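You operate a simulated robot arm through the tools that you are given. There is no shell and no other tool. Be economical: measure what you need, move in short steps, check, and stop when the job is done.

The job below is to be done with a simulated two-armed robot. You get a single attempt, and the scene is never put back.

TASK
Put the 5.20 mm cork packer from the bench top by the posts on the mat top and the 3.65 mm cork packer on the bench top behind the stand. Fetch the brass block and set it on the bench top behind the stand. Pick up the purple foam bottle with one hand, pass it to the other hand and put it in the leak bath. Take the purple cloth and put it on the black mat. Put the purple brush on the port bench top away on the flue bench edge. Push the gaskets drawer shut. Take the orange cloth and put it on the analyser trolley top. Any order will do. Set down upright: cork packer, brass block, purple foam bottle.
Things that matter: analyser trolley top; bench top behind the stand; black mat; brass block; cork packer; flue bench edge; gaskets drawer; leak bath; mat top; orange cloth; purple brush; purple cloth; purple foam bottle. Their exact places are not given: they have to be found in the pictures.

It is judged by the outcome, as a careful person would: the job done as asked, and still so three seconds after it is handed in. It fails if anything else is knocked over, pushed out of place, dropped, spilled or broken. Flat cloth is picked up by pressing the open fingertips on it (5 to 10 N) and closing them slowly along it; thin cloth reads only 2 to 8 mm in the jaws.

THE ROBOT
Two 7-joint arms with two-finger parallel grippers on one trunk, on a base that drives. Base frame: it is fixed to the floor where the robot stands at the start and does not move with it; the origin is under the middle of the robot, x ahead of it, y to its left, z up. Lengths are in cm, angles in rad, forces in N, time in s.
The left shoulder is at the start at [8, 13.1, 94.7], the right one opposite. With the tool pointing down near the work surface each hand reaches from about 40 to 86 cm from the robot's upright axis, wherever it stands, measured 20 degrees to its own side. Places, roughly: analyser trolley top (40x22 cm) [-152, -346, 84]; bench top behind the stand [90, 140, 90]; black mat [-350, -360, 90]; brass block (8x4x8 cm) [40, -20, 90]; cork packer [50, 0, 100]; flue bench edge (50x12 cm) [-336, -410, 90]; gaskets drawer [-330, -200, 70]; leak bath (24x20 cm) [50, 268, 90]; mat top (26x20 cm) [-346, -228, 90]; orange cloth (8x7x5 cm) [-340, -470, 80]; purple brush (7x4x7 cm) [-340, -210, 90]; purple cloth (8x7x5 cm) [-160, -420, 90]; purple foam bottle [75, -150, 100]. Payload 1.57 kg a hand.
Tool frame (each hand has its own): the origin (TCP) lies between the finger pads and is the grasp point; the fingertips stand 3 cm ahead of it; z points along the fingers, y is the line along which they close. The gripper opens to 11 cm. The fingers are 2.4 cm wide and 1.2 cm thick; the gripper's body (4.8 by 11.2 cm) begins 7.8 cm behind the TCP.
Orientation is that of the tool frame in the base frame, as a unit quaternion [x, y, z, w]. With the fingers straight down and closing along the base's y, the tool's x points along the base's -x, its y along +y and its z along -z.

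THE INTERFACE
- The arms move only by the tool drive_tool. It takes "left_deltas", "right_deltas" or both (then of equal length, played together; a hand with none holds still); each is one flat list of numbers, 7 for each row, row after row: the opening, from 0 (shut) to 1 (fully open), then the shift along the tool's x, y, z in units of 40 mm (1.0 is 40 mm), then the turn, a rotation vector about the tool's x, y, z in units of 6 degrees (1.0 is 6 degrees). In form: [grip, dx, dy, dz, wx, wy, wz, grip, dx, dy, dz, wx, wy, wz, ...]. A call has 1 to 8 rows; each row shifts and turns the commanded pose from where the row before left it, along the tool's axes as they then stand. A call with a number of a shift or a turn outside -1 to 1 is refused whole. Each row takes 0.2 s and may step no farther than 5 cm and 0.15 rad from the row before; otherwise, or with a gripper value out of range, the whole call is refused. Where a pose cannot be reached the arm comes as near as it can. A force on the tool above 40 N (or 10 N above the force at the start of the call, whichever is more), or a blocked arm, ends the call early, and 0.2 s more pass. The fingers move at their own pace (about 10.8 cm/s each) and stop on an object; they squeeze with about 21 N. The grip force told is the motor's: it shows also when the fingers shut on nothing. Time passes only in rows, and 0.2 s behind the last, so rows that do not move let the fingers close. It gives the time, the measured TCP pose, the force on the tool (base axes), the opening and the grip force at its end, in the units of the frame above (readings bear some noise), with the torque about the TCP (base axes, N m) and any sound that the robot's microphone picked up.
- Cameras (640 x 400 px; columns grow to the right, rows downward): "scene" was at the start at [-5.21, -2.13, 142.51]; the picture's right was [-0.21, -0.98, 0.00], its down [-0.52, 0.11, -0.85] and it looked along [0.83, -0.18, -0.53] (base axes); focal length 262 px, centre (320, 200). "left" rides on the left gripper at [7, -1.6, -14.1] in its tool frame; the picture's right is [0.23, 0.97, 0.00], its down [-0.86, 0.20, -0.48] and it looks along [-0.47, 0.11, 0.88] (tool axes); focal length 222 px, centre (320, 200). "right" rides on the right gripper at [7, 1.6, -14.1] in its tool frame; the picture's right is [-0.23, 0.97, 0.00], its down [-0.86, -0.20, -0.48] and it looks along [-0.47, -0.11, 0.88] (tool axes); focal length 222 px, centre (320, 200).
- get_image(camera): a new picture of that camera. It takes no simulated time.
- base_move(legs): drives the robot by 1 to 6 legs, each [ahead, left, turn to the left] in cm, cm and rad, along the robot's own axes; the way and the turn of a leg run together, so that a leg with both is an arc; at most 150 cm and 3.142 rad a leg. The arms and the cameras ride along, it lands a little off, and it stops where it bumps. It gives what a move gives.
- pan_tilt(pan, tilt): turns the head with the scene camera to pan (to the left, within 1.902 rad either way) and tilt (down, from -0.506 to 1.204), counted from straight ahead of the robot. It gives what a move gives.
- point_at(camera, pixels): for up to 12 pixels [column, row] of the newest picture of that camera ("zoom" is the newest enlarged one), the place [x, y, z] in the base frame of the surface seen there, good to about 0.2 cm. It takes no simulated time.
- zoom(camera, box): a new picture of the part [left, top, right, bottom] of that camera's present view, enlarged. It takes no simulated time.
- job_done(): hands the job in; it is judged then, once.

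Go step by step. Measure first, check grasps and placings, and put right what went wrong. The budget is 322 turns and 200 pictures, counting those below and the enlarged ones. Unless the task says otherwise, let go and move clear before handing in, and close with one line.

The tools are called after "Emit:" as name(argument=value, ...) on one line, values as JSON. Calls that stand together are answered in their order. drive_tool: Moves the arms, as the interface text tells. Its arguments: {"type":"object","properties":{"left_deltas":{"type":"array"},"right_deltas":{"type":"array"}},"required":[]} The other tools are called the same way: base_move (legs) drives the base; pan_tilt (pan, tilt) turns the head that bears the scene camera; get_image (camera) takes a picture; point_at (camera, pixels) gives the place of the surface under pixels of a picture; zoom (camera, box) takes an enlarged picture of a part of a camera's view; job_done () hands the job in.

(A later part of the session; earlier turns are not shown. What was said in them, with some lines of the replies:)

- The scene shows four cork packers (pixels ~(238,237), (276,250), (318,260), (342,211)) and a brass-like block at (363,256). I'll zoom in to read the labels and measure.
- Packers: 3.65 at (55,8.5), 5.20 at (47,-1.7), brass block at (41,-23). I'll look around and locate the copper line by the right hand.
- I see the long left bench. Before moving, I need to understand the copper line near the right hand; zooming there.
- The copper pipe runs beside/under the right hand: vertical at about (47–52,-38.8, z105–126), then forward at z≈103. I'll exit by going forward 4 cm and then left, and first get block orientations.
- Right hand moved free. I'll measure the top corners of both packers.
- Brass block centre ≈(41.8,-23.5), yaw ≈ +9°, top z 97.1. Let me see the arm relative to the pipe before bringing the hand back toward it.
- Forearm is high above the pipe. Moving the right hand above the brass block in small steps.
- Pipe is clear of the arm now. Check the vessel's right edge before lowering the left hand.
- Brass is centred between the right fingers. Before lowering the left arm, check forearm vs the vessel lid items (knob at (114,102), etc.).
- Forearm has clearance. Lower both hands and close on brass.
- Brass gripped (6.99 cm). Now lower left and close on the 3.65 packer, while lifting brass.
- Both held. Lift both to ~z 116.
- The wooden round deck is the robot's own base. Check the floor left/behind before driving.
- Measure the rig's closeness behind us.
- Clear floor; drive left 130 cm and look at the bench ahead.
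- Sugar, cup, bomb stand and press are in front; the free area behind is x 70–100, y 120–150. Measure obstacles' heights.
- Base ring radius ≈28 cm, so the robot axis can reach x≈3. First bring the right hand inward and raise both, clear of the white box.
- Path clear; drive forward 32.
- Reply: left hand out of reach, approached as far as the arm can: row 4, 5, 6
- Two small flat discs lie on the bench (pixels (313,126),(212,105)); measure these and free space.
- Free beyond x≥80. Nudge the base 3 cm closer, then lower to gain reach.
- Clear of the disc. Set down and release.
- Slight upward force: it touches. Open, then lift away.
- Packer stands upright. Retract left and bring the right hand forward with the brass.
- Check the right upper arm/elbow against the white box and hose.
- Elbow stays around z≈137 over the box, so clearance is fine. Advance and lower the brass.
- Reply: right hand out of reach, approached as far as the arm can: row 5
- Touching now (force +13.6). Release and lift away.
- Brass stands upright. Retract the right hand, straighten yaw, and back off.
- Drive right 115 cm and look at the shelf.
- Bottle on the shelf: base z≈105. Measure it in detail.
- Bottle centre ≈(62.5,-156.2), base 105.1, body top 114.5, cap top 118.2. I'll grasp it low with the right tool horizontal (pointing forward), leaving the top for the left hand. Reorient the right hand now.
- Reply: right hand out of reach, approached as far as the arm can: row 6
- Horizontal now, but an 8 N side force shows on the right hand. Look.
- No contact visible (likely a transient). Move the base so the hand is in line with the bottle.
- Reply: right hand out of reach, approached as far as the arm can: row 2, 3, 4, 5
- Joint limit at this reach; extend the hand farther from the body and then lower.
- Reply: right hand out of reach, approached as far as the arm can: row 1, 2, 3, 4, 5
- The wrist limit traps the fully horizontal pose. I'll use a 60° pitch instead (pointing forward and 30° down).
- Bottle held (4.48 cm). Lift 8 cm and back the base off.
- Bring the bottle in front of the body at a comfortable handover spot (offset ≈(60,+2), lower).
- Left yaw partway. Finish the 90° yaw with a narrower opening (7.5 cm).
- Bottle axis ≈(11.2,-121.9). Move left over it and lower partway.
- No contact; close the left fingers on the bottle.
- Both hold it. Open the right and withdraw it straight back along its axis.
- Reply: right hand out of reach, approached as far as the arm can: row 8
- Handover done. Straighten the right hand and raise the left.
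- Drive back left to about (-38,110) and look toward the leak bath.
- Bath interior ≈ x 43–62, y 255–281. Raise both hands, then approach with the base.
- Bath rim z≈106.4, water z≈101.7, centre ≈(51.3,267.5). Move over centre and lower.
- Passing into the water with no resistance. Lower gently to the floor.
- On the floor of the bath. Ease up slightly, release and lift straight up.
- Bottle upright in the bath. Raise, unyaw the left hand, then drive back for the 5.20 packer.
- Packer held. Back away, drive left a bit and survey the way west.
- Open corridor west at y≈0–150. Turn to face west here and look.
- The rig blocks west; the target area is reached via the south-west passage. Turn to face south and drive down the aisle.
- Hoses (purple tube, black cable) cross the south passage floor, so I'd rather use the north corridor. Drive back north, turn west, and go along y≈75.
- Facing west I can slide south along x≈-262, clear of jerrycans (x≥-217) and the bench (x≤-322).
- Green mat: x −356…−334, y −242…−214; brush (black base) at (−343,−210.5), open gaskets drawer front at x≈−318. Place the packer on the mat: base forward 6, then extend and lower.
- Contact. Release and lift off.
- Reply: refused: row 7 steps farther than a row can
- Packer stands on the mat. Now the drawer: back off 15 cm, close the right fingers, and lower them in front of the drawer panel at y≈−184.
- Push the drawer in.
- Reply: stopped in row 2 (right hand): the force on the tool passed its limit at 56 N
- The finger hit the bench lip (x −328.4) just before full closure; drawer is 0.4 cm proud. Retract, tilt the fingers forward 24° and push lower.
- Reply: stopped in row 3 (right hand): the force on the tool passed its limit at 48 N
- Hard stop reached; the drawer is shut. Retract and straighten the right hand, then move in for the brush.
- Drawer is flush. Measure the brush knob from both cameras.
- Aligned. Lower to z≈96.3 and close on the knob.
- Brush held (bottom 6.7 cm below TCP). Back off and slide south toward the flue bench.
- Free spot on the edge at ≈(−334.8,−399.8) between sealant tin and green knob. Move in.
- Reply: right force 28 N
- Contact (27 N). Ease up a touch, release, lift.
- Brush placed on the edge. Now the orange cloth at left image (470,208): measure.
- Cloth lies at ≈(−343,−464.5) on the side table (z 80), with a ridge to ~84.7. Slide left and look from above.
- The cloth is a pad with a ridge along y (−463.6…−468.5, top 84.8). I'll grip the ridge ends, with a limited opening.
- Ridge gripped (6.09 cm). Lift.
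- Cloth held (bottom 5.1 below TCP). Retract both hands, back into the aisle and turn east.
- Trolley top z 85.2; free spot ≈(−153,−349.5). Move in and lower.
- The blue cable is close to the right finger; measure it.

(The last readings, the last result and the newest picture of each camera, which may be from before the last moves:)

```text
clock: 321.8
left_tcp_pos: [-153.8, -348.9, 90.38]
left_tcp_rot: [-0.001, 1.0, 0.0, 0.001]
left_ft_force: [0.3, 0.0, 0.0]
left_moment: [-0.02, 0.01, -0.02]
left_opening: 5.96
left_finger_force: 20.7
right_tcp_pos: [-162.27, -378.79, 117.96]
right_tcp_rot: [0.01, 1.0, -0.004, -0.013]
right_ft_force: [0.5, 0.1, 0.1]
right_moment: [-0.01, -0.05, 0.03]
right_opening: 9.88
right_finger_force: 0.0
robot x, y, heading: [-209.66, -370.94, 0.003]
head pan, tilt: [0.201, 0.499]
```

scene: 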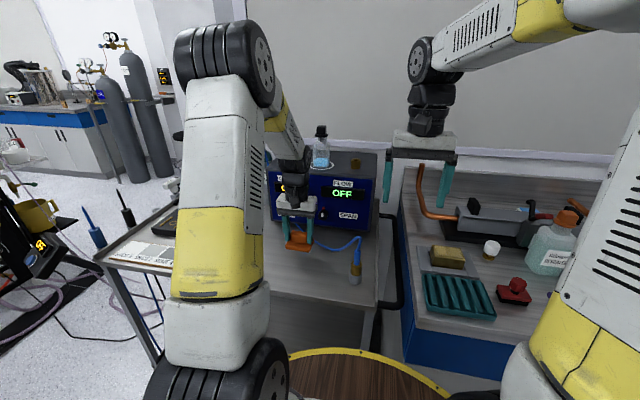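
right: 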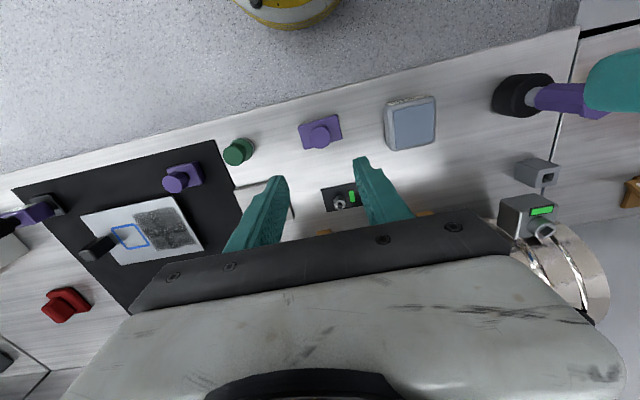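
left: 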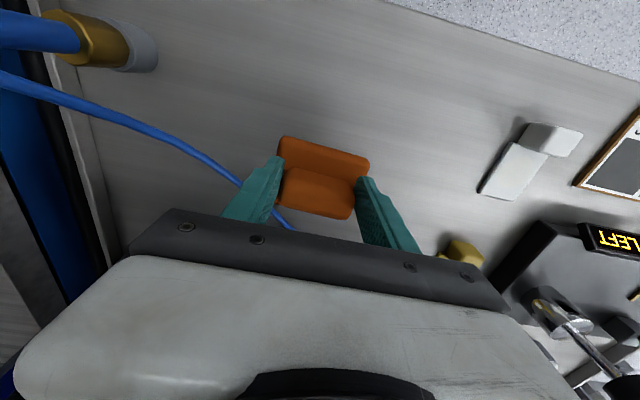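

Emit:
drive_tool(left_deltas=[0.05, 0, 0, 0.06, 0, 0, 0, 0.05, 0, 0, 0.04, 0, 0, 0, 0.05, 0, 0, 0, 0, 0, 0])

```text
clock: 322.6
left_tcp_pos: [-153.82, -349.05, 90.11]
left_tcp_rot: [0.0, 1.0, 0.0, 0.003]
left_ft_force: [-2.4, 0.2, 24.2]
left_moment: [-0.06, -0.11, -0.27]
left_opening: 5.95
left_finger_force: 21.8
right_tcp_pos: [-162.35, -378.75, 117.8]
right_tcp_rot: [0.01, 1.0, -0.005, -0.012]
right_ft_force: [-0.3, 0.3, -0.6]
right_moment: [0.02, 0.02, -0.03]
right_opening: 9.88
right_finger_force: 0.1
robot x, y, heading: [-209.87, -371.06, 0.002]
head pan, tilt: [0.201, 0.499]
```

Touching. Release and lift.

Emit:
drive_tool(left_deltas=[0.05, 0, 0, -0.05, 0, 0, 0, 0.6, 0, 0, 0, 0, 0, 0, 0.72, 0, 0, 0, 0, 0, 0, 0.72, 0, 0, -0.3, 0, 0, 0, 0.72, 0, 0, -0.8, 0, 0, 0, 0.72, 0, 0, -1, 0, 0, 0, 0.72, 0, 0, -1, 0, 0, 0, 0.72, 0, 0, -1, 0, 0, 0])

Emit:
get_image(camera="left")

```text
clock: 324.4
left_tcp_pos: [-153.77, -348.98, 106.65]
left_tcp_rot: [-0.002, 1.0, 0.0, 0.0]
left_ft_force: [0.6, -0.2, 0.1]
left_moment: [0.02, 0.03, -0.02]
left_opening: 7.91
left_finger_force: 0.0
right_tcp_pos: [-162.32, -378.66, 117.83]
right_tcp_rot: [0.009, 1.0, -0.004, -0.013]
right_ft_force: [-0.5, -0.6, 0.3]
right_moment: [-0.01, 0.01, 0.01]
right_opening: 9.93
right_finger_force: 0.1
robot x, y, heading: [-209.45, -370.91, 0.001]
head pan, tilt: [0.201, 0.499]
```

```text
65 pictures are left
```

left: 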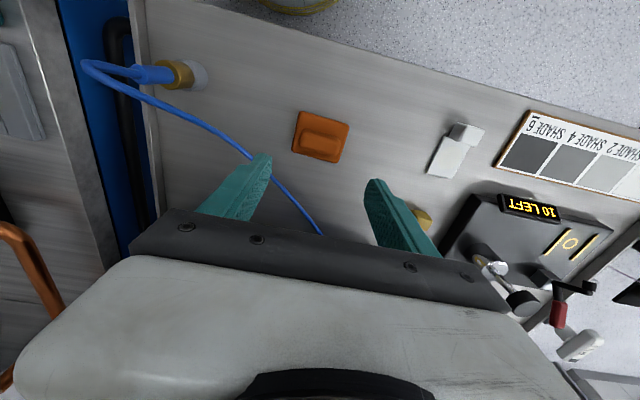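

Orange cloth set. Raise left and shift the base so the right hand is over the purple cloth.

Emit:
drive_tool(left_deltas=[0.8, 0.5, 0, -1, 0, 0, 0, 0.8, 0.8, 0, -1, 0, 0, 0, 0.8, 0.8, 0, -1, 0, 0, 0, 0.8, 0.5, 0, 0, 0, 0, 0], right_deltas=[0.75, 0, 0, -0.3, 0, 0, 0, 0.75, 0, 0, -0.3, 0, 0, 0, 0.75, 0, 0, 0, 0, 0, 0, 0.75, 0, 0, 0, 0, 0, 0])

Emit:
base_move(legs=[[0, -41, 0]])

Emit:
get_image(camera="right")

Emit:
pan_tilt(pan=-0.1, tilt=0.55)

Emit:
get_image(camera="scene")

```text
refused: row 2 steps farther than a row can; nothing moved
```

```text
clock: 326.9
left_tcp_pos: [-153.71, -389.57, 106.66]
left_tcp_rot: [-0.005, 1.0, 0.0, 0.001]
left_ft_force: [-0.1, -0.3, 0.6]
left_moment: [-0.04, 0.03, 0.0]
left_opening: 7.91
left_finger_force: 0.1
right_tcp_pos: [-161.9, -419.32, 117.93]
right_tcp_rot: [0.005, 1.0, -0.005, -0.013]
right_ft_force: [0.1, -1.2, -1.6]
right_moment: [0.0, 0.0, 0.0]
right_opening: 9.9
right_finger_force: 0.1
robot x, y, heading: [-209.09, -412.1, 0.011]
head pan, tilt: [0.201, 0.499]
```

```text
64 pictures are left
```

right: 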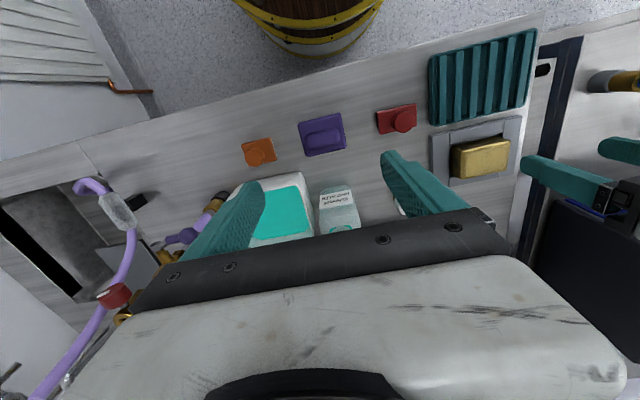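

```text
clock: 327.8
left_tcp_pos: [-153.68, -389.56, 106.77]
left_tcp_rot: [-0.005, 1.0, 0.0, 0.002]
left_ft_force: [0.5, -0.6, 0.1]
left_moment: [0.05, -0.01, -0.03]
left_opening: 7.93
left_finger_force: 0.0
right_tcp_pos: [-161.89, -419.28, 117.92]
right_tcp_rot: [0.004, 1.0, -0.004, -0.012]
right_ft_force: [0.5, 0.5, 0.1]
right_moment: [0.01, -0.02, 0.0]
right_opening: 9.89
right_finger_force: 0.1
robot x, y, heading: [-209.3, -412.08, 0.013]
head pan, tilt: [-0.099, 0.55]
```

```text
63 pictures are left
```

scene: 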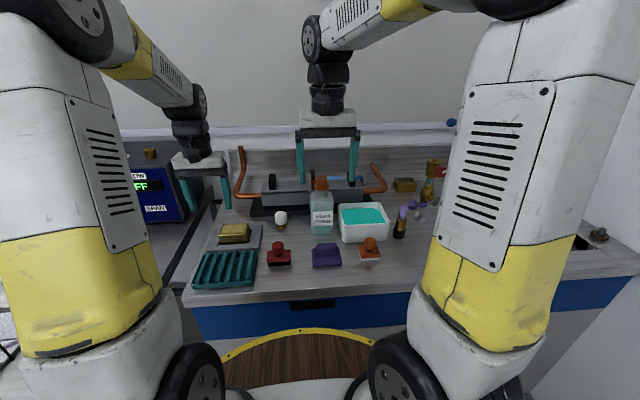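

The arm call was refused but the base move went fine with no contact. Raise left now; measure the purple cloth.

Emit:
drive_tool(left_deltas=[0.8, 0.3, 0, -0.9, 0, 0, 0, 0.8, 0.6, 0, -0.9, 0, 0, 0, 0.8, 0.8, 0, -0.7, 0, 0, 0, 0.8, 0.5, 0, 0, 0, 0, 0])

Emit:
zoom(camera="right", box=[230, 80, 430, 200])

Emit:
point_at(camera="zoom", pixels=[[225, 145], [360, 115], [370, 210], [240, 235], [260, 185], [350, 165], [300, 175], [120, 210], [520, 140], [330, 370]])

```text
clock: 328.8
left_tcp_pos: [-162.56, -389.61, 116.88]
left_tcp_rot: [-0.006, 1.0, 0.0, 0.001]
left_ft_force: [0.4, 0.4, 1.0]
left_moment: [0.0, 0.03, 0.03]
left_opening: 8.8
left_finger_force: 0.0
right_tcp_pos: [-161.97, -419.33, 117.72]
right_tcp_rot: [0.005, 1.0, -0.004, -0.012]
right_ft_force: [-0.3, -0.2, 0.0]
right_moment: [0.01, 0.02, 0.0]
right_opening: 9.9
right_finger_force: 0.1
robot x, y, heading: [-209.27, -412.04, 0.012]
head pan, tilt: [-0.099, 0.55]
```

```text
3.20 times, centred on (330, 140) of right
```

zoom: 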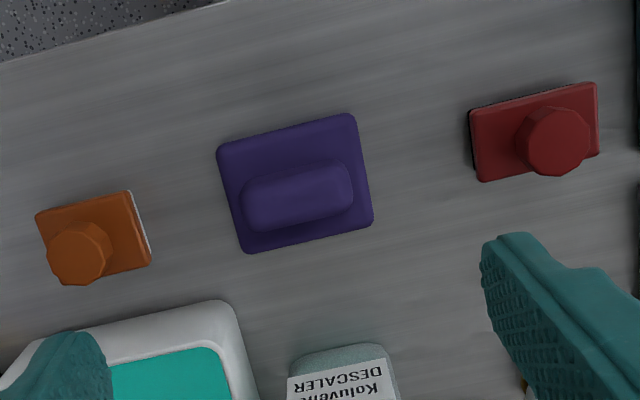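

```text
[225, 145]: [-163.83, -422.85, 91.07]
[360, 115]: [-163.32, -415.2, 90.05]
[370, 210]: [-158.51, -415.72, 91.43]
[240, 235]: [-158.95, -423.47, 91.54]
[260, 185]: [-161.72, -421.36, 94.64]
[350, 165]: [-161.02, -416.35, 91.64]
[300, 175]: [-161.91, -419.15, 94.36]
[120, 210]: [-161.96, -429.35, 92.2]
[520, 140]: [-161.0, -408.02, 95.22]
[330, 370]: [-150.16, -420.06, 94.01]
```

Lower over the purple cloth ridge (centre ≈(−161.5,−419.4), top z 94.7).

Emit:
drive_tool(right_deltas=[0.75, -0.1, 0, 1, 0, 0, 0, 0.75, 0, 0, 1, 0, 0, 0, 0.75, 0, 0, 1, 0, 0, 0, 0.75, 0, 0, 1, 0, 0, 0, 0.75, 0, 0, 0.5, 0, 0, 0, 0.75, 0, 0, 0, 0, 0, 0])

Emit:
get_image(camera="right")

```text
clock: 330.1
left_tcp_pos: [-162.57, -389.56, 116.95]
left_tcp_rot: [-0.005, 1.0, 0.0, 0.001]
left_ft_force: [1.0, 0.0, 1.0]
left_moment: [-0.01, 0.01, 0.03]
left_opening: 8.78
left_finger_force: 0.0
right_tcp_pos: [-162.0, -419.6, 100.08]
right_tcp_rot: [0.005, 1.0, -0.005, -0.012]
right_ft_force: [-0.2, -0.3, -0.5]
right_moment: [-0.04, -0.06, 0.0]
right_opening: 8.25
right_finger_force: 0.1
robot x, y, heading: [-209.54, -412.09, 0.01]
head pan, tilt: [-0.099, 0.55]
```

```text
61 pictures are left
```

right: 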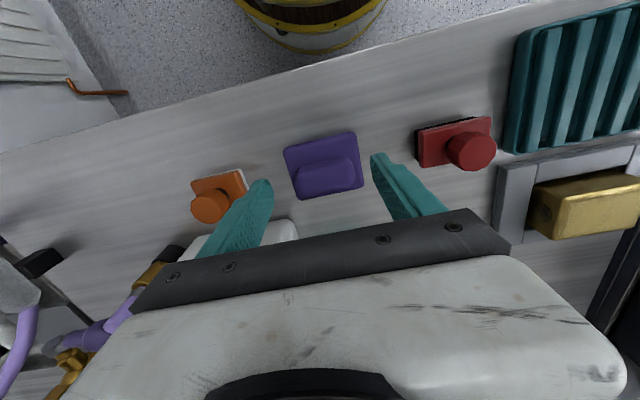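

Emit:
drive_tool(right_deltas=[0.75, -0.1, 0, 0.6, 0, 0, 0, 0.72, 0, 0, 0.62, 0, 0, 0, 0.72, 0, 0, 0, 0, 0, 0, 0.3, 0, 0, 0, 0, 0, 0, 0.1, 0, 0, 0, 0, 0, 0, 0.05, 0, 0, 0, 0, 0, 0, 0.05, 0, 0, 0, 0, 0, 0])

Emit:
get_image(camera="right")

```text
clock: 331.8
left_tcp_pos: [-162.42, -389.45, 116.84]
left_tcp_rot: [-0.005, 1.0, 0.0, 0.001]
left_ft_force: [-0.3, 0.4, -0.3]
left_moment: [0.03, 0.02, -0.03]
left_opening: 8.78
left_finger_force: 0.0
right_tcp_pos: [-161.6, -419.42, 95.28]
right_tcp_rot: [0.005, 1.0, -0.004, -0.012]
right_ft_force: [-0.4, -0.1, 0.5]
right_moment: [0.02, 0.0, 0.0]
right_opening: 5.93
right_finger_force: 20.8
robot x, y, heading: [-209.39, -412.43, 0.005]
head pan, tilt: [-0.099, 0.55]
```

```text
60 pictures are left
```

right: 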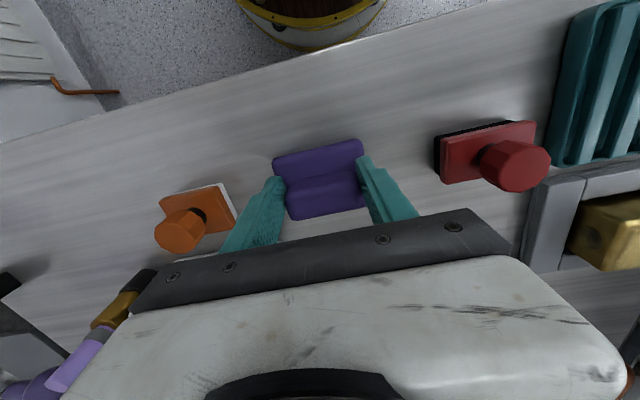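

Gripped (5.93 cm). Lift, back off into the aisle, and turn west.

Emit:
drive_tool(right_deltas=[0.05, 0, 0, -0.4, 0, 0, 0, 0.05, 0, 0, -0.9, 0, 0, 0, 0.05, 0, 0, -1, 0, 0, 0, 0.05, 0, 0, -1, 0, 0, 0, 0.05, 0, 0, -1, 0, 0, 0, 0.05, 0, 0, -0.8, 0, 0, 0, 0.05, 0, 0, 0, 0, 0, 0])

Emit:
get_image(camera="right")

Emit:
base_move(legs=[[-37, 0, 0], [0, 0, 3.132]])

Emit:
pan_tilt(pan=-0.2, tilt=0.5)

Emit:
get_image(camera="scene")

```text
clock: 333.4
left_tcp_pos: [-162.53, -389.71, 116.9]
left_tcp_rot: [-0.005, 1.0, 0.0, 0.0]
left_ft_force: [0.5, 0.7, 0.0]
left_moment: [-0.06, 0.01, -0.01]
left_opening: 8.82
left_finger_force: 0.1
right_tcp_pos: [-161.27, -419.12, 115.25]
right_tcp_rot: [0.005, 1.0, -0.004, -0.012]
right_ft_force: [-0.4, 0.0, -0.1]
right_moment: [0.04, -0.02, 0.01]
right_opening: 5.9
right_finger_force: 20.9
robot x, y, heading: [-209.52, -412.17, 0.011]
head pan, tilt: [-0.099, 0.55]
```

```text
59 pictures are left
```

right: 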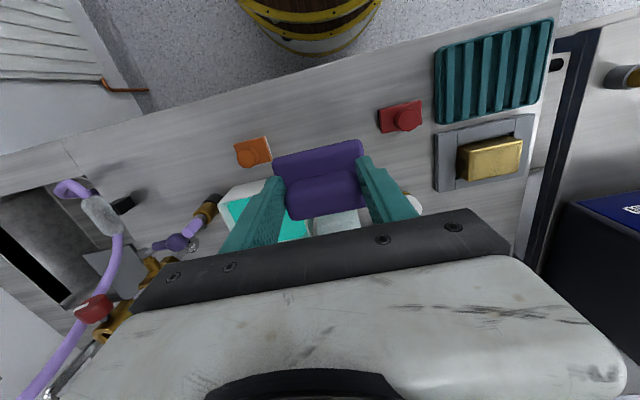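

```text
clock: 343.0
left_tcp_pos: [-295.1, -432.03, 116.9]
left_tcp_rot: [1.0, -0.025, -0.001, 0.0]
left_ft_force: [-1.0, -1.0, -1.0]
left_moment: [-0.01, 0.03, 0.02]
left_opening: 8.8
left_finger_force: 0.0
right_tcp_pos: [-294.55, -402.51, 115.15]
right_tcp_rot: [0.999, -0.036, 0.013, -0.004]
right_ft_force: [0.9, 0.4, -0.6]
right_moment: [-0.01, -0.01, 0.0]
right_opening: 5.91
right_finger_force: 21.0
robot x, y, heading: [-246.75, -412.46, 3.09]
head pan, tilt: [-0.099, 0.55]
```

```text
clock: 343.6
left_tcp_pos: [-295.08, -432.08, 116.82]
left_tcp_rot: [1.0, -0.025, -0.001, -0.001]
left_ft_force: [-0.7, -0.5, 0.1]
left_moment: [0.01, -0.01, 0.04]
left_opening: 8.77
left_finger_force: 0.1
right_tcp_pos: [-294.48, -402.42, 115.2]
right_tcp_rot: [0.999, -0.035, 0.012, -0.004]
right_ft_force: [-0.1, 0.9, -0.8]
right_moment: [-0.04, 0.0, 0.03]
right_opening: 5.91
right_finger_force: 21.2
robot x, y, heading: [-246.99, -412.43, 3.09]
head pan, tilt: [-0.201, 0.499]
```

```text
58 pictures are left
```

scene: 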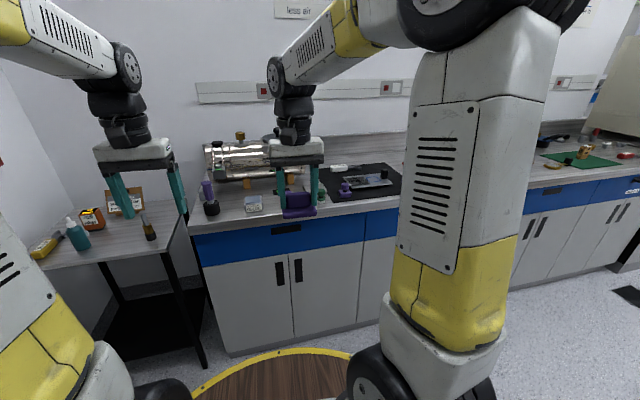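

Emit:
base_move(legs=[[0, -48, 0.05]])

Emit:
pan_tilt(pan=-0.05, tilt=0.6)

Emit:
get_image(camera="scene")

Emit:
zoom(camera="scene", box=[220, 130, 420, 250])

```text
clock: 346.6
left_tcp_pos: [-292.77, -384.84, 116.96]
left_tcp_rot: [1.0, -0.003, -0.001, 0.0]
left_ft_force: [0.8, -0.2, -0.2]
left_moment: [0.0, -0.01, 0.02]
left_opening: 8.79
left_finger_force: 0.1
right_tcp_pos: [-293.56, -355.3, 115.14]
right_tcp_rot: [1.0, -0.013, 0.013, -0.003]
right_ft_force: [-0.2, -0.2, -1.0]
right_moment: [0.01, -0.02, 0.01]
right_opening: 5.91
right_finger_force: 20.6
robot x, y, heading: [-245.78, -363.08, 3.14]
head pan, tilt: [-0.201, 0.499]
```

```text
clock: 347.2
left_tcp_pos: [-292.76, -384.87, 116.98]
left_tcp_rot: [1.0, -0.003, -0.001, -0.001]
left_ft_force: [-0.3, 0.1, 0.4]
left_moment: [0.0, -0.02, -0.01]
left_opening: 8.8
left_finger_force: 0.1
right_tcp_pos: [-293.59, -355.33, 115.14]
right_tcp_rot: [1.0, -0.013, 0.012, -0.004]
right_ft_force: [0.9, 0.0, -0.3]
right_moment: [0.0, -0.03, 0.01]
right_opening: 5.91
right_finger_force: 21.0
robot x, y, heading: [-245.71, -362.95, 3.137]
head pan, tilt: [-0.051, 0.6]
```

```text
57 pictures are left
```

scene: 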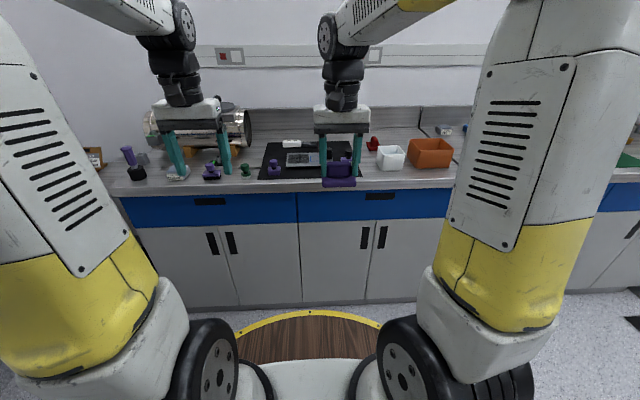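

```text
3.20 times, centred on (320, 190) of scene
```

zoom: 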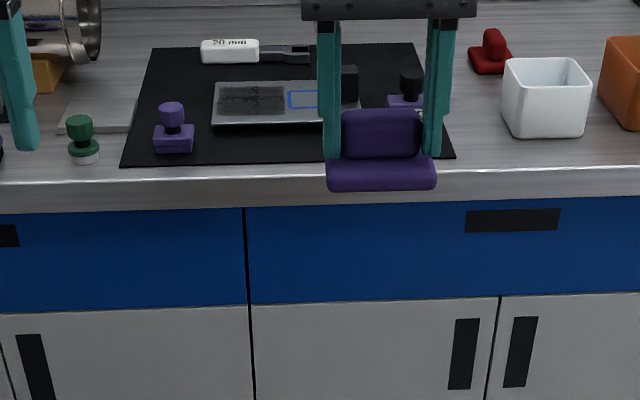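

Emit:
point_at(camera="zoom", pixels=[[270, 128], [270, 160], [192, 145], [390, 110], [155, 50], [425, 45], [450, 158], [125, 165], [215, 120], [410, 95], [270, 140], [300, 70]])

Emit:
drive_tool(right_deltas=[0.05, 0, -1, 0, 0, 0, 0, 0.05, 0, -1, 0, 0, 0, 0, 0.05, 0, 0, 0, 0, 0, 0])

Emit:
zoom(camera="scene", box=[230, 130, 410, 230])

```text
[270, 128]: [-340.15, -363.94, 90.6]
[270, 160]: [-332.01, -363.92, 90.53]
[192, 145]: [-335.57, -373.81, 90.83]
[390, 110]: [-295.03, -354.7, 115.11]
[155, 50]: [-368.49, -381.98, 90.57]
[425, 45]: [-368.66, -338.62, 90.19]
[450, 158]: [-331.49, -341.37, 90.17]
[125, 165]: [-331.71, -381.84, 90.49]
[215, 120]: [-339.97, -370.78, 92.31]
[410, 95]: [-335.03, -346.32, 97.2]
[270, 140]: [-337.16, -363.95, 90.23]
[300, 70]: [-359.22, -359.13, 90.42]
```

```text
clock: 348.1
left_tcp_pos: [-292.62, -384.87, 116.94]
left_tcp_rot: [1.0, -0.002, -0.001, 0.0]
left_ft_force: [0.4, -0.1, -0.4]
left_moment: [0.02, 0.0, -0.03]
left_opening: 8.81
left_finger_force: 0.0
right_tcp_pos: [-293.34, -347.19, 115.13]
right_tcp_rot: [1.0, -0.013, 0.013, -0.004]
right_ft_force: [0.2, 0.4, -1.1]
right_moment: [-0.03, -0.01, 0.02]
right_opening: 5.9
right_finger_force: 20.9
robot x, y, heading: [-245.99, -363.19, 3.134]
head pan, tilt: [-0.051, 0.6]
```

```text
3.56 times, centred on (320, 180) of scene
```

zoom: 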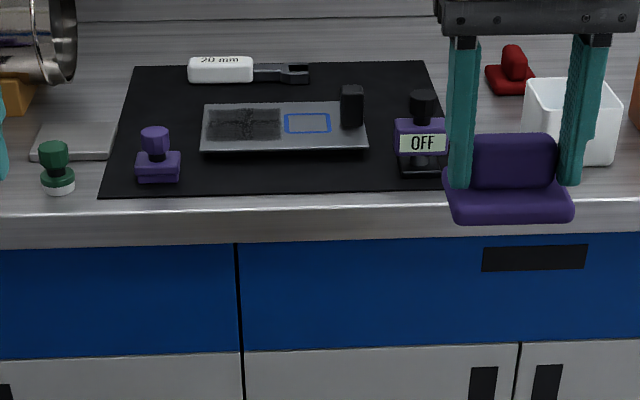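

Front strip of the mat is free: x −341…−331.5, y −373…−350. Target (−336,−360.5).

Emit:
base_move(legs=[[28, 0, 0]])

Emit:
drive_tool(right_deltas=[0.05, -0.7, 0.7, 0, 0, 0, 0, 0.05, -0.7, 0.7, 0, 0, 0, 0, 0.05, -0.7, 0.7, 0, 0, 0, 0, 0.05, -0.7, 0.7, 0, 0, 0, 0, 0.05, -0.7, 0.5, 0, 0, 0, 0, 0.05, 0, 0, 0.9, 0, 0, 0, 0.05, 0, 0, 0.9, 0, 0, 0, 0.05, 0, 0, 0, 0, 0, 0])

Emit:
get_image(camera="right")

Emit:
get_image(camera="scene")

```text
clock: 350.0
left_tcp_pos: [-320.83, -384.33, 116.92]
left_tcp_rot: [1.0, -0.005, 0.0, 0.0]
left_ft_force: [-0.5, -0.2, 0.1]
left_moment: [0.02, 0.01, 0.01]
left_opening: 8.8
left_finger_force: 0.0
right_tcp_pos: [-321.36, -346.73, 115.01]
right_tcp_rot: [1.0, -0.016, 0.013, -0.004]
right_ft_force: [1.2, -0.4, -0.6]
right_moment: [-0.01, -0.02, -0.01]
right_opening: 5.92
right_finger_force: 20.9
robot x, y, heading: [-273.85, -362.65, 3.13]
head pan, tilt: [-0.051, 0.6]
```

```text
clock: 351.8
left_tcp_pos: [-320.87, -384.34, 116.85]
left_tcp_rot: [1.0, -0.006, -0.001, 0.0]
left_ft_force: [0.2, 0.6, -0.3]
left_moment: [0.04, 0.04, 0.0]
left_opening: 8.81
left_finger_force: 0.0
right_tcp_pos: [-335.7, -359.39, 107.57]
right_tcp_rot: [1.0, -0.016, 0.012, -0.004]
right_ft_force: [0.2, 0.6, -0.8]
right_moment: [0.01, 0.03, -0.02]
right_opening: 5.91
right_finger_force: 20.9
robot x, y, heading: [-273.47, -362.82, 3.132]
head pan, tilt: [-0.051, 0.6]
```

```text
54 pictures are left
```

right: 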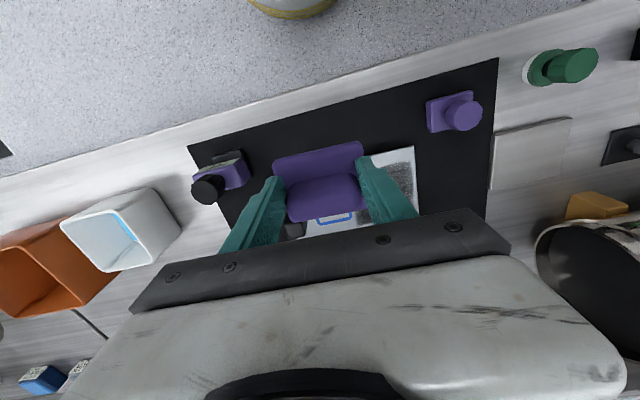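

```text
53 pictures are left
```

scene: 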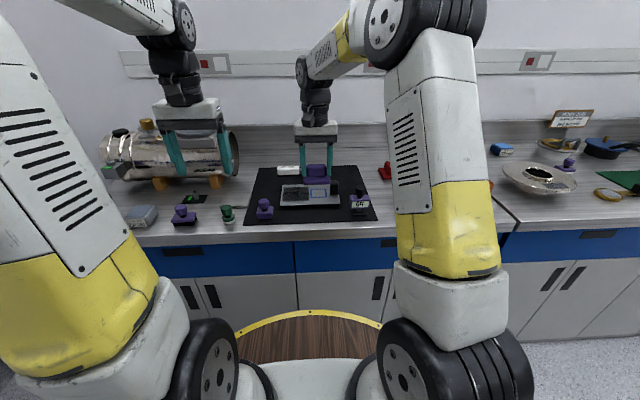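

Emit:
drive_tool(right_deltas=[0.05, 0, 0.4, 0.9, 0, 0, 0, 0.05, 0, 0, 0.9, 0, 0, 0, 0.05, 0, 0, 0.7, 0, 0, 0, 0.05, 0, 0, 0.3, 0, 0, 0, 0.05, 0, 0, 0, 0, 0, 0])

Emit:
get_image(camera="right")

```text
clock: 353.0
left_tcp_pos: [-320.69, -384.42, 116.99]
left_tcp_rot: [1.0, -0.004, -0.002, 0.0]
left_ft_force: [0.8, -0.4, -0.3]
left_moment: [0.01, 0.0, 0.0]
left_opening: 8.79
left_finger_force: 0.0
right_tcp_pos: [-335.15, -361.05, 96.12]
right_tcp_rot: [1.0, -0.015, 0.012, -0.004]
right_ft_force: [9.5, 1.9, 22.7]
right_moment: [-0.61, 0.5, 0.16]
right_opening: 5.97
right_finger_force: 20.9
robot x, y, heading: [-273.63, -363.08, 3.133]
head pan, tilt: [-0.051, 0.6]
```

```text
52 pictures are left
```

right: 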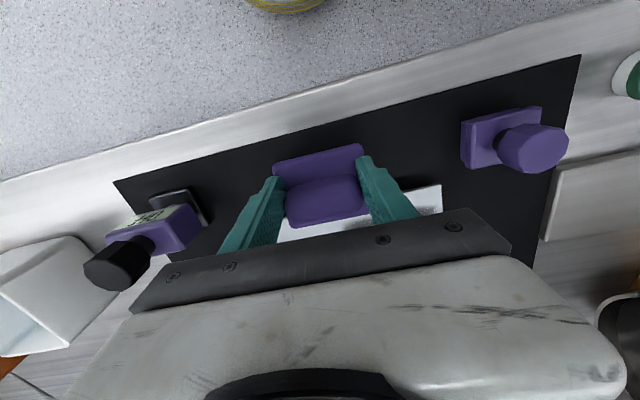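

Contact on the mat (pressing ~23 N). Ease up slightly and release.

Emit:
drive_tool(right_deltas=[0.05, 0, 0, -0.06, 0, 0, 0, 0.05, 0, 0, 0, 0, 0, 0])

```text
clock: 353.6
left_tcp_pos: [-320.91, -384.5, 116.85]
left_tcp_rot: [1.0, -0.005, 0.0, 0.0]
left_ft_force: [-0.4, -0.5, -0.9]
left_moment: [-0.03, 0.0, 0.02]
left_opening: 8.79
left_finger_force: 0.0
right_tcp_pos: [-335.33, -360.96, 96.36]
right_tcp_rot: [1.0, -0.016, 0.013, -0.004]
right_ft_force: [-0.9, -1.4, 6.0]
right_moment: [-0.32, 0.27, 0.02]
right_opening: 5.94
right_finger_force: 21.0
robot x, y, heading: [-273.46, -362.87, 3.13]
head pan, tilt: [-0.051, 0.6]
```

Emit:
drive_tool(right_deltas=[0.6, 0, 0, 0, 0, 0, 0, 0.72, 0, 0, 0, 0, 0, 0, 0.72, 0, 0, -0.3, 0, 0, 0, 0.72, 0, 0, -0.8, 0, 0, 0, 0.72, 0, 0, -1, 0, 0, 0, 0.72, 0, 0, -1, 0, 0, 0, 0.72, 0, 0, -1, 0, 0, 0, 0.72, 0, 0, -1, 0, 0, 0])

Emit:
get_image(camera="right")

Emit:
zoom(camera="scene", box=[120, 160, 400, 250])

```text
clock: 355.4
left_tcp_pos: [-320.95, -384.46, 116.91]
left_tcp_rot: [1.0, -0.005, 0.0, 0.0]
left_ft_force: [-0.5, 0.0, 0.2]
left_moment: [-0.01, -0.01, -0.01]
left_opening: 8.82
left_finger_force: 0.1
right_tcp_pos: [-335.89, -360.95, 116.85]
right_tcp_rot: [1.0, -0.015, 0.013, -0.004]
right_ft_force: [-0.9, 0.3, 0.0]
right_moment: [0.03, -0.01, 0.02]
right_opening: 7.92
right_finger_force: 0.1
robot x, y, heading: [-273.76, -362.67, 3.135]
head pan, tilt: [-0.051, 0.6]
```

```text
51 pictures are left
```

right: 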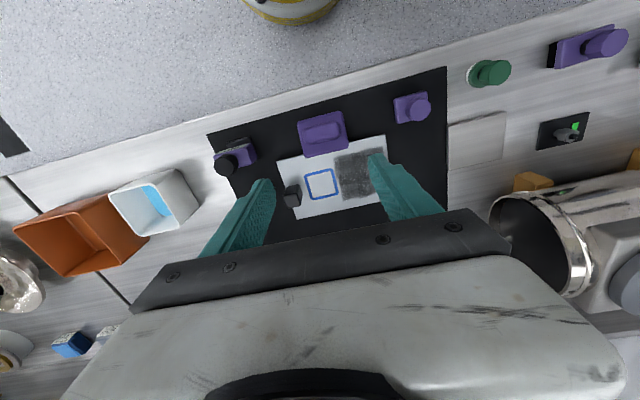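

```text
2.29 times, centred on (260, 205) of scene
```

zoom: 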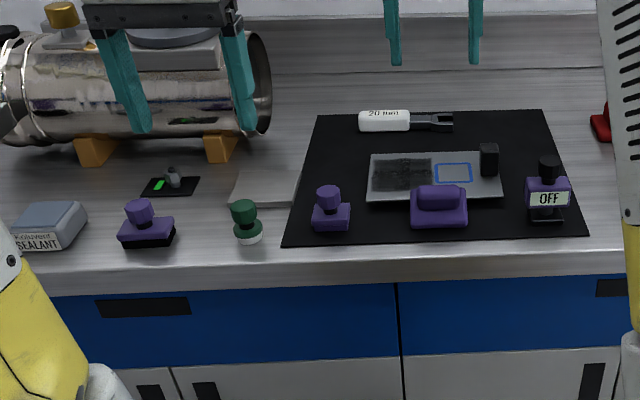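

Emit:
zoom(camera="right", box=[260, 90, 400, 220])

Emit:
point_at(camera="zoom", pixels=[[200, 95], [330, 70], [215, 190], [340, 165], [280, 130], [200, 200], [150, 215], [420, 150], [270, 200]])

```text
3.08 times, centred on (330, 155) of right
```

zoom: 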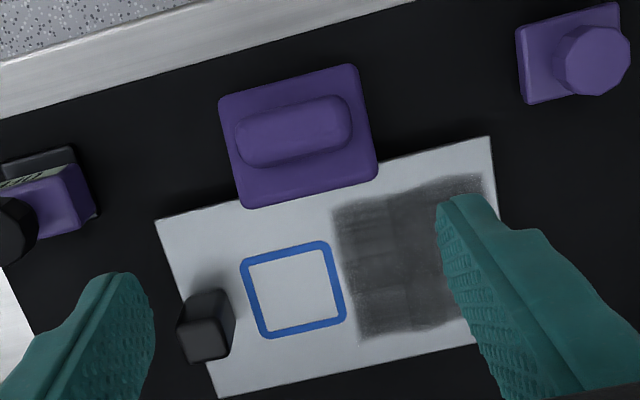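

```text
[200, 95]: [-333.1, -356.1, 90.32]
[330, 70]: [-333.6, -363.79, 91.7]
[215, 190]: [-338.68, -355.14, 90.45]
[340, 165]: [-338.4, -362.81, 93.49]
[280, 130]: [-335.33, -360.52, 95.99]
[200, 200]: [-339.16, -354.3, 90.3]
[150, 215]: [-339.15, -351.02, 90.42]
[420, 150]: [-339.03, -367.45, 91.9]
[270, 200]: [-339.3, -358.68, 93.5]
```

The cloth's back edge rests on the plate (z 93.5). I'll regrip it and move it to the clear left part of the mat, (−352,−376.5).

Emit:
drive_tool(right_deltas=[0.72, 0, 0, 1, 0, 0, 0, 0.72, 0, 0, 1, 0, 0, 0, 0.72, 0, 0, 1, 0, 0, 0, 0.72, 0, 0, 1, 0, 0, 0, 0.72, 0, 0, 0.75, 0, 0, 0, 0.72, 0, 0, 0.3, 0, 0, 0, 0.72, 0, 0, 0, 0, 0, 0])

Emit:
get_image(camera="right")

```text
clock: 357.0
left_tcp_pos: [-320.82, -384.37, 116.87]
left_tcp_rot: [1.0, -0.005, -0.001, 0.0]
left_ft_force: [0.3, 0.2, -0.8]
left_moment: [0.02, 0.01, 0.02]
left_opening: 8.8
left_finger_force: 0.1
right_tcp_pos: [-335.38, -360.7, 96.46]
right_tcp_rot: [1.0, -0.016, 0.013, -0.005]
right_ft_force: [0.3, -1.1, 0.2]
right_moment: [-0.01, 0.03, 0.0]
right_opening: 7.93
right_finger_force: 0.0
robot x, y, heading: [-273.64, -363.2, 3.128]
head pan, tilt: [-0.051, 0.6]
```

```text
48 pictures are left
```

right: 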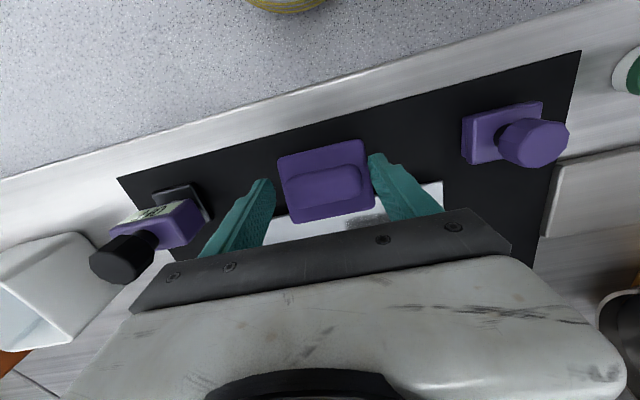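

Emit:
drive_tool(right_deltas=[0.3, 0, 0, 0, 0, 0, 0, 0.05, 0, 0, 0, 0, 0, 0, 0.05, 0, 0, 0, 0, 0, 0, 0.05, 0, 0, -0.4, 0, 0, 0, 0.05, 0, 0, -0.8, 0, 0, 0, 0.05, 0, 0, -0.8, 0, 0, 0, 0.05, 0, 0, 0, 0, 0, 0])

Emit:
drive_tool(right_deltas=[0.05, -0.8, 0.75, 0, 0, 0, 0, 0.05, -0.8, 0.75, 0, 0, 0, 0, 0.05, -0.8, 0.8, 0, 0, 0, 0, 0.05, -0.8, 0.8, 0, 0, 0, 0, 0.05, -0.8, 0.7, 0, 0, 0, 0, 0.05, 0, 0, 0, 0, 0, 0])

Emit:
get_image(camera="right")

Emit:
get_image(camera="scene")

```text
clock: 358.6
left_tcp_pos: [-320.99, -384.31, 116.86]
left_tcp_rot: [1.0, -0.005, -0.001, 0.0]
left_ft_force: [0.4, 0.5, 0.1]
left_moment: [0.0, 0.02, 0.0]
left_opening: 8.8
left_finger_force: 0.1
right_tcp_pos: [-335.65, -361.14, 105.03]
right_tcp_rot: [1.0, -0.016, 0.013, -0.005]
right_ft_force: [-0.3, 0.3, -0.6]
right_moment: [0.0, -0.01, -0.02]
right_opening: 5.94
right_finger_force: 21.3
robot x, y, heading: [-273.73, -362.83, 3.129]
head pan, tilt: [-0.051, 0.6]
```

```text
clock: 360.0
left_tcp_pos: [-320.88, -384.39, 116.89]
left_tcp_rot: [1.0, -0.005, -0.001, 0.0]
left_ft_force: [-0.2, -0.9, 0.5]
left_moment: [0.0, 0.02, 0.01]
left_opening: 8.8
left_finger_force: 0.1
right_tcp_pos: [-347.75, -374.03, 102.96]
right_tcp_rot: [1.0, -0.016, 0.013, -0.005]
right_ft_force: [-0.1, -0.1, -0.8]
right_moment: [0.0, 0.03, 0.02]
right_opening: 5.9
right_finger_force: 21.1
right hand out of reach, approached as far as the arm can: row 4, 5
robot x, y, heading: [-273.72, -362.9, 3.135]
head pan, tilt: [-0.051, 0.6]
```

```text
47 pictures are left
```

right: 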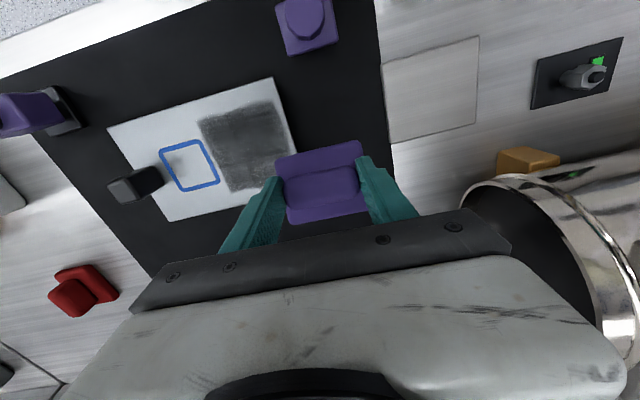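

```text
46 pictures are left
```

scene: 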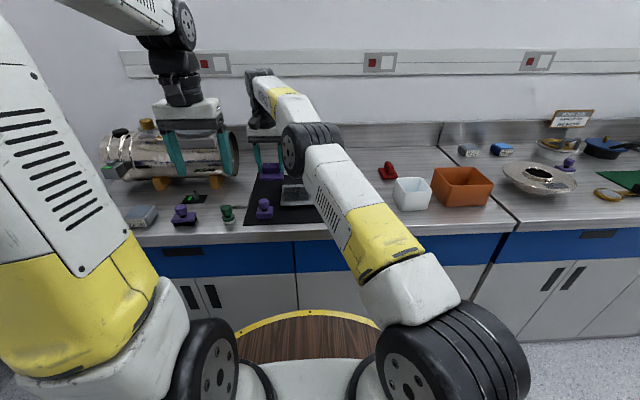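

At reach limit cross-body; shift the base left/forward instead.

Emit:
base_move(legs=[[5, 10, 0]])

Emit:
drive_tool(right_deltas=[0.05, 0, -0.9, -0.3, 0, 0, 0, 0.05, 0, -0.9, 0, 0, 0, 0, 0.05, 0, 0, 0, 0, 0, 0])

Emit:
get_image(camera="right")

```text
clock: 361.2
left_tcp_pos: [-325.9, -394.55, 116.9]
left_tcp_rot: [1.0, -0.003, -0.001, 0.0]
left_ft_force: [0.7, 1.0, 0.0]
left_moment: [0.0, 0.01, -0.03]
left_opening: 8.8
left_finger_force: 0.1
right_tcp_pos: [-352.94, -384.3, 103.03]
right_tcp_rot: [1.0, -0.014, 0.012, -0.004]
right_ft_force: [0.6, -0.3, -0.1]
right_moment: [-0.02, 0.01, -0.01]
right_opening: 5.9
right_finger_force: 21.0
robot x, y, heading: [-278.59, -372.92, 3.138]
head pan, tilt: [-0.051, 0.6]
```

```text
clock: 362.0
left_tcp_pos: [-325.97, -394.45, 116.95]
left_tcp_rot: [1.0, -0.002, -0.001, 0.0]
left_ft_force: [-0.1, 0.3, 0.0]
left_moment: [0.02, -0.02, 0.03]
left_opening: 8.78
left_finger_force: 0.0
right_tcp_pos: [-352.58, -376.77, 104.3]
right_tcp_rot: [1.0, -0.014, 0.011, -0.005]
right_ft_force: [-0.6, -0.7, -1.0]
right_moment: [0.01, -0.02, 0.01]
right_opening: 5.91
right_finger_force: 20.6
robot x, y, heading: [-278.85, -373.12, 3.135]
head pan, tilt: [-0.051, 0.6]
```

```text
45 pictures are left
```

right: 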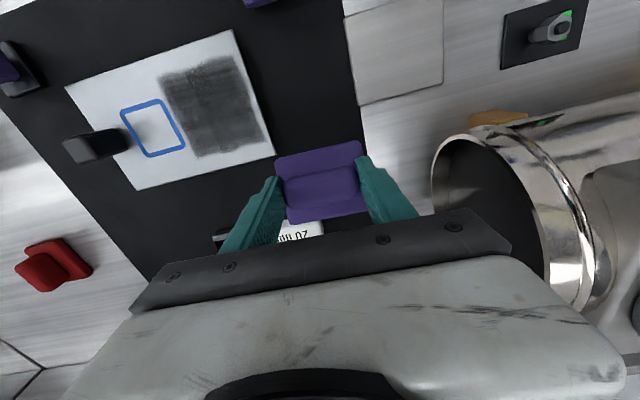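

Emit:
point_at(camera="right", pixels=[[436, 190], [445, 165], [490, 145], [302, 232], [285, 238], [272, 152], [360, 130], [235, 40], [437, 215], [325, 225]])

```text
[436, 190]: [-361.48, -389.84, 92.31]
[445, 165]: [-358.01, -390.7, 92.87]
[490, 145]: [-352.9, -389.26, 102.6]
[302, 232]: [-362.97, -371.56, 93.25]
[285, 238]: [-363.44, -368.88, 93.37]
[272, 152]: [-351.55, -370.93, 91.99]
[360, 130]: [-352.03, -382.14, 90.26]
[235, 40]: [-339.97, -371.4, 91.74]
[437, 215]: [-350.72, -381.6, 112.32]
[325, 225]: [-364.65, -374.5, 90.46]
```

All clear (tube end y≈−389, plate edge −371, mat edge −382). Lower and release.

Emit:
drive_tool(right_deltas=[0.05, 0.2, 0, 0.8, 0, 0, 0, 0.05, 0, 0, 0.7, 0, 0, 0, 0.05, 0, 0, 0.35, 0, 0, 0, 0.05, 0, 0, 0.1, 0, 0, 0, 0.05, 0, 0, 0, 0, 0, 0])

```text
clock: 363.2
left_tcp_pos: [-326.04, -394.48, 116.83]
left_tcp_rot: [1.0, -0.004, 0.0, 0.0]
left_ft_force: [-0.3, -0.5, 0.2]
left_moment: [-0.02, -0.01, 0.0]
left_opening: 8.82
left_finger_force: 0.0
right_tcp_pos: [-351.64, -377.05, 96.65]
right_tcp_rot: [1.0, -0.014, 0.012, -0.004]
right_ft_force: [0.0, -0.4, -0.2]
right_moment: [0.01, 0.01, 0.0]
right_opening: 5.91
right_finger_force: 20.8
robot x, y, heading: [-278.96, -372.66, 3.135]
head pan, tilt: [-0.051, 0.6]
```

Emit:
drive_tool(right_deltas=[0.05, 0, 0, 0.08, 0, 0, 0, 0.05, 0, 0, 0.08, 0, 0, 0, 0.05, 0, 0, 0.06, 0, 0, 0, 0.05, 0, 0, 0, 0, 0, 0])

```text
clock: 364.2
left_tcp_pos: [-325.98, -394.4, 116.93]
left_tcp_rot: [1.0, -0.003, 0.0, 0.0]
left_ft_force: [-1.2, -1.2, -0.4]
left_moment: [-0.01, 0.01, 0.03]
left_opening: 8.79
left_finger_force: 0.0
right_tcp_pos: [-351.81, -377.05, 95.95]
right_tcp_rot: [1.0, -0.013, 0.01, -0.004]
right_ft_force: [-11.4, 1.1, 27.7]
right_moment: [0.05, 0.12, 0.03]
right_opening: 5.92
right_finger_force: 21.3
robot x, y, heading: [-278.93, -372.45, 3.135]
head pan, tilt: [-0.051, 0.6]
```

Emit:
drive_tool(right_deltas=[0.05, 0, 0, -0.05, 0, 0, 0, 0.6, 0, 0, 0, 0, 0, 0, 0.68, 0, 0, 0, 0, 0, 0, 0.68, 0, 0, -0.3, 0, 0, 0, 0.68, 0, 0, -0.8, 0, 0, 0, 0.68, 0, 0, -1, 0, 0, 0, 0.68, 0.3, 0, -0.9, 0, 0, 0, 0.68, 0.6, 0, -0.7, 0, 0, 0])

Emit:
get_image(camera="right")

Emit:
zoom(camera="right", box=[240, 60, 420, 220])

```text
clock: 366.0
left_tcp_pos: [-325.94, -394.55, 116.87]
left_tcp_rot: [1.0, -0.003, -0.001, 0.0]
left_ft_force: [-0.7, 0.5, 0.3]
left_moment: [0.0, -0.05, -0.01]
left_opening: 8.8
left_finger_force: 0.0
right_tcp_pos: [-348.58, -376.99, 110.49]
right_tcp_rot: [1.0, -0.014, 0.014, -0.005]
right_ft_force: [-0.3, -0.7, -0.6]
right_moment: [0.01, -0.04, 0.03]
right_opening: 7.49
right_finger_force: 0.0
robot x, y, heading: [-278.85, -373.01, 3.136]
head pan, tilt: [-0.051, 0.6]
```

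```text
44 pictures are left
```

right: 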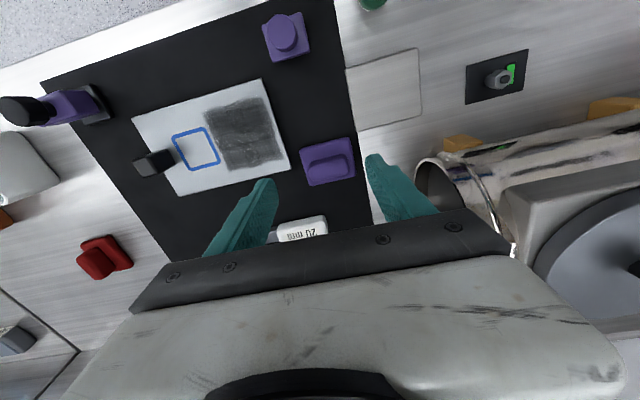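

```text
2.50 times, centred on (330, 140) of right
```

zoom: 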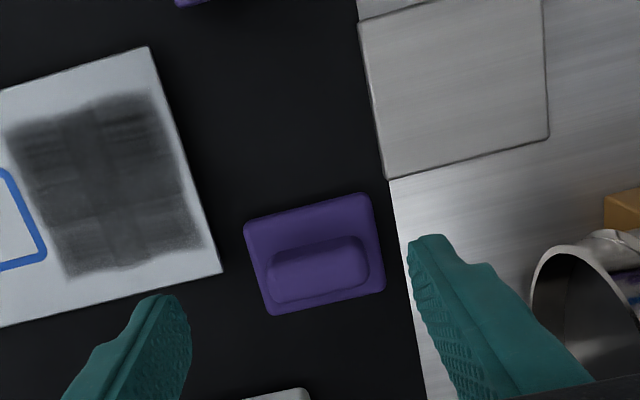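

Cloth lies flat on the mat. Retract, and go verify the drawer and mat packer.

Emit:
drive_tool(right_deltas=[0.7, 0.7, 0, -0.8, 0, 0, 0, 0.7, 0.7, 0, -0.8, 0, 0, 0, 0.7, 0.9, -0.4, 0, 0, 0, 0, 0.7, 0.9, -0.4, 0, 0, 0, 0, 0.7, 0.9, -0.4, 0, 0, 0, 0])

Emit:
base_move(legs=[[-25, 0, 0], [0, -147, 0.005]])

Emit:
pan_tilt(pan=-0.15, tilt=0.7)

Emit:
get_image(camera="scene")

```text
clock: 367.2
left_tcp_pos: [-326.0, -394.65, 116.96]
left_tcp_rot: [1.0, -0.004, -0.002, 0.0]
left_ft_force: [-0.6, -0.7, -0.2]
left_moment: [0.01, -0.01, -0.01]
left_opening: 8.8
left_finger_force: 0.2
right_tcp_pos: [-331.78, -373.19, 117.51]
right_tcp_rot: [1.0, -0.013, 0.014, -0.005]
right_ft_force: [0.2, -0.9, 0.1]
right_moment: [0.02, -0.02, 0.01]
right_opening: 7.71
right_finger_force: 0.0
robot x, y, heading: [-278.56, -372.69, 3.131]
head pan, tilt: [-0.051, 0.6]
```

```text
clock: 375.8
left_tcp_pos: [-300.97, -252.83, 116.91]
left_tcp_rot: [1.0, 0.009, -0.002, 0.0]
left_ft_force: [-0.1, 0.1, -0.4]
left_moment: [-0.01, 0.01, -0.04]
left_opening: 8.77
left_finger_force: 0.0
right_tcp_pos: [-307.26, -231.59, 117.43]
right_tcp_rot: [1.0, -0.001, 0.013, -0.004]
right_ft_force: [0.0, -0.4, -0.7]
right_moment: [0.02, -0.02, 0.0]
right_opening: 7.67
right_finger_force: 0.1
robot x, y, heading: [-254.14, -230.16, -3.126]
head pan, tilt: [-0.051, 0.6]
```

```text
clock: 376.4
left_tcp_pos: [-300.98, -252.99, 116.95]
left_tcp_rot: [1.0, 0.009, -0.001, 0.0]
left_ft_force: [0.0, 0.1, 0.9]
left_moment: [0.02, 0.01, 0.0]
left_opening: 8.81
left_finger_force: 0.0
right_tcp_pos: [-307.26, -231.54, 117.47]
right_tcp_rot: [1.0, -0.002, 0.013, -0.004]
right_ft_force: [-0.9, 0.4, -0.3]
right_moment: [0.0, 0.01, -0.01]
right_opening: 7.74
right_finger_force: 0.0
robot x, y, heading: [-254.35, -230.06, -3.121]
head pan, tilt: [-0.15, 0.7]
```

```text
42 pictures are left
```

scene: 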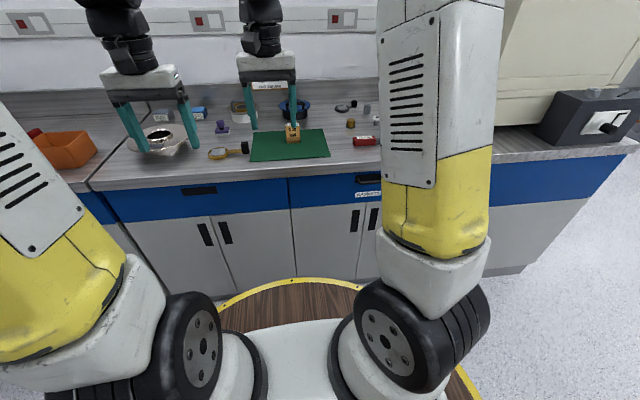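

Emit:
zoom(camera="scene", box=[200, 150, 400, 280])

Emit:
point_at(camera="zoom", pixels=[[330, 130], [250, 140], [400, 130], [200, 145], [320, 165], [265, 170], [290, 200], [340, 220], [230, 220], [480, 120]])

```text
3.08 times, centred on (300, 215) of scene
```

zoom: 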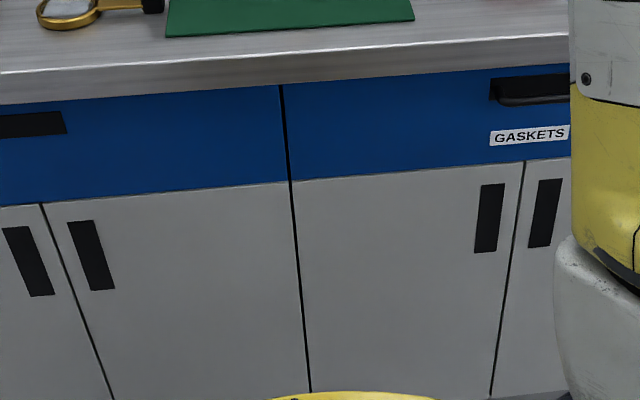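

```text
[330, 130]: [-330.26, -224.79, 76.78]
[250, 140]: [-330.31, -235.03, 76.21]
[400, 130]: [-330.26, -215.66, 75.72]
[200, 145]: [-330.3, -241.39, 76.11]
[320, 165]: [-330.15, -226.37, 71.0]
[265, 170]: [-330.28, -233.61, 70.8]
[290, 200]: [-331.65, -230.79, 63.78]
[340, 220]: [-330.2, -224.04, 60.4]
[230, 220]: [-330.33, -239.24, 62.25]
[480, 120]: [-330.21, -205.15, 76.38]
```

The gaskets drawer is flush with its neighbours (x −330.25 vs −330.3), and the packer stands on the mat. Both hands are empty and clear, so I'm handing in.

Emit:
job_done()

```text
The job is handed in.
```

The job is handed in with every item placed as asked: both cork packers, the brass block, the foam bottle (passed hand to hand), both cloths and the brush are in their places, and the gaskets drawer is shut.
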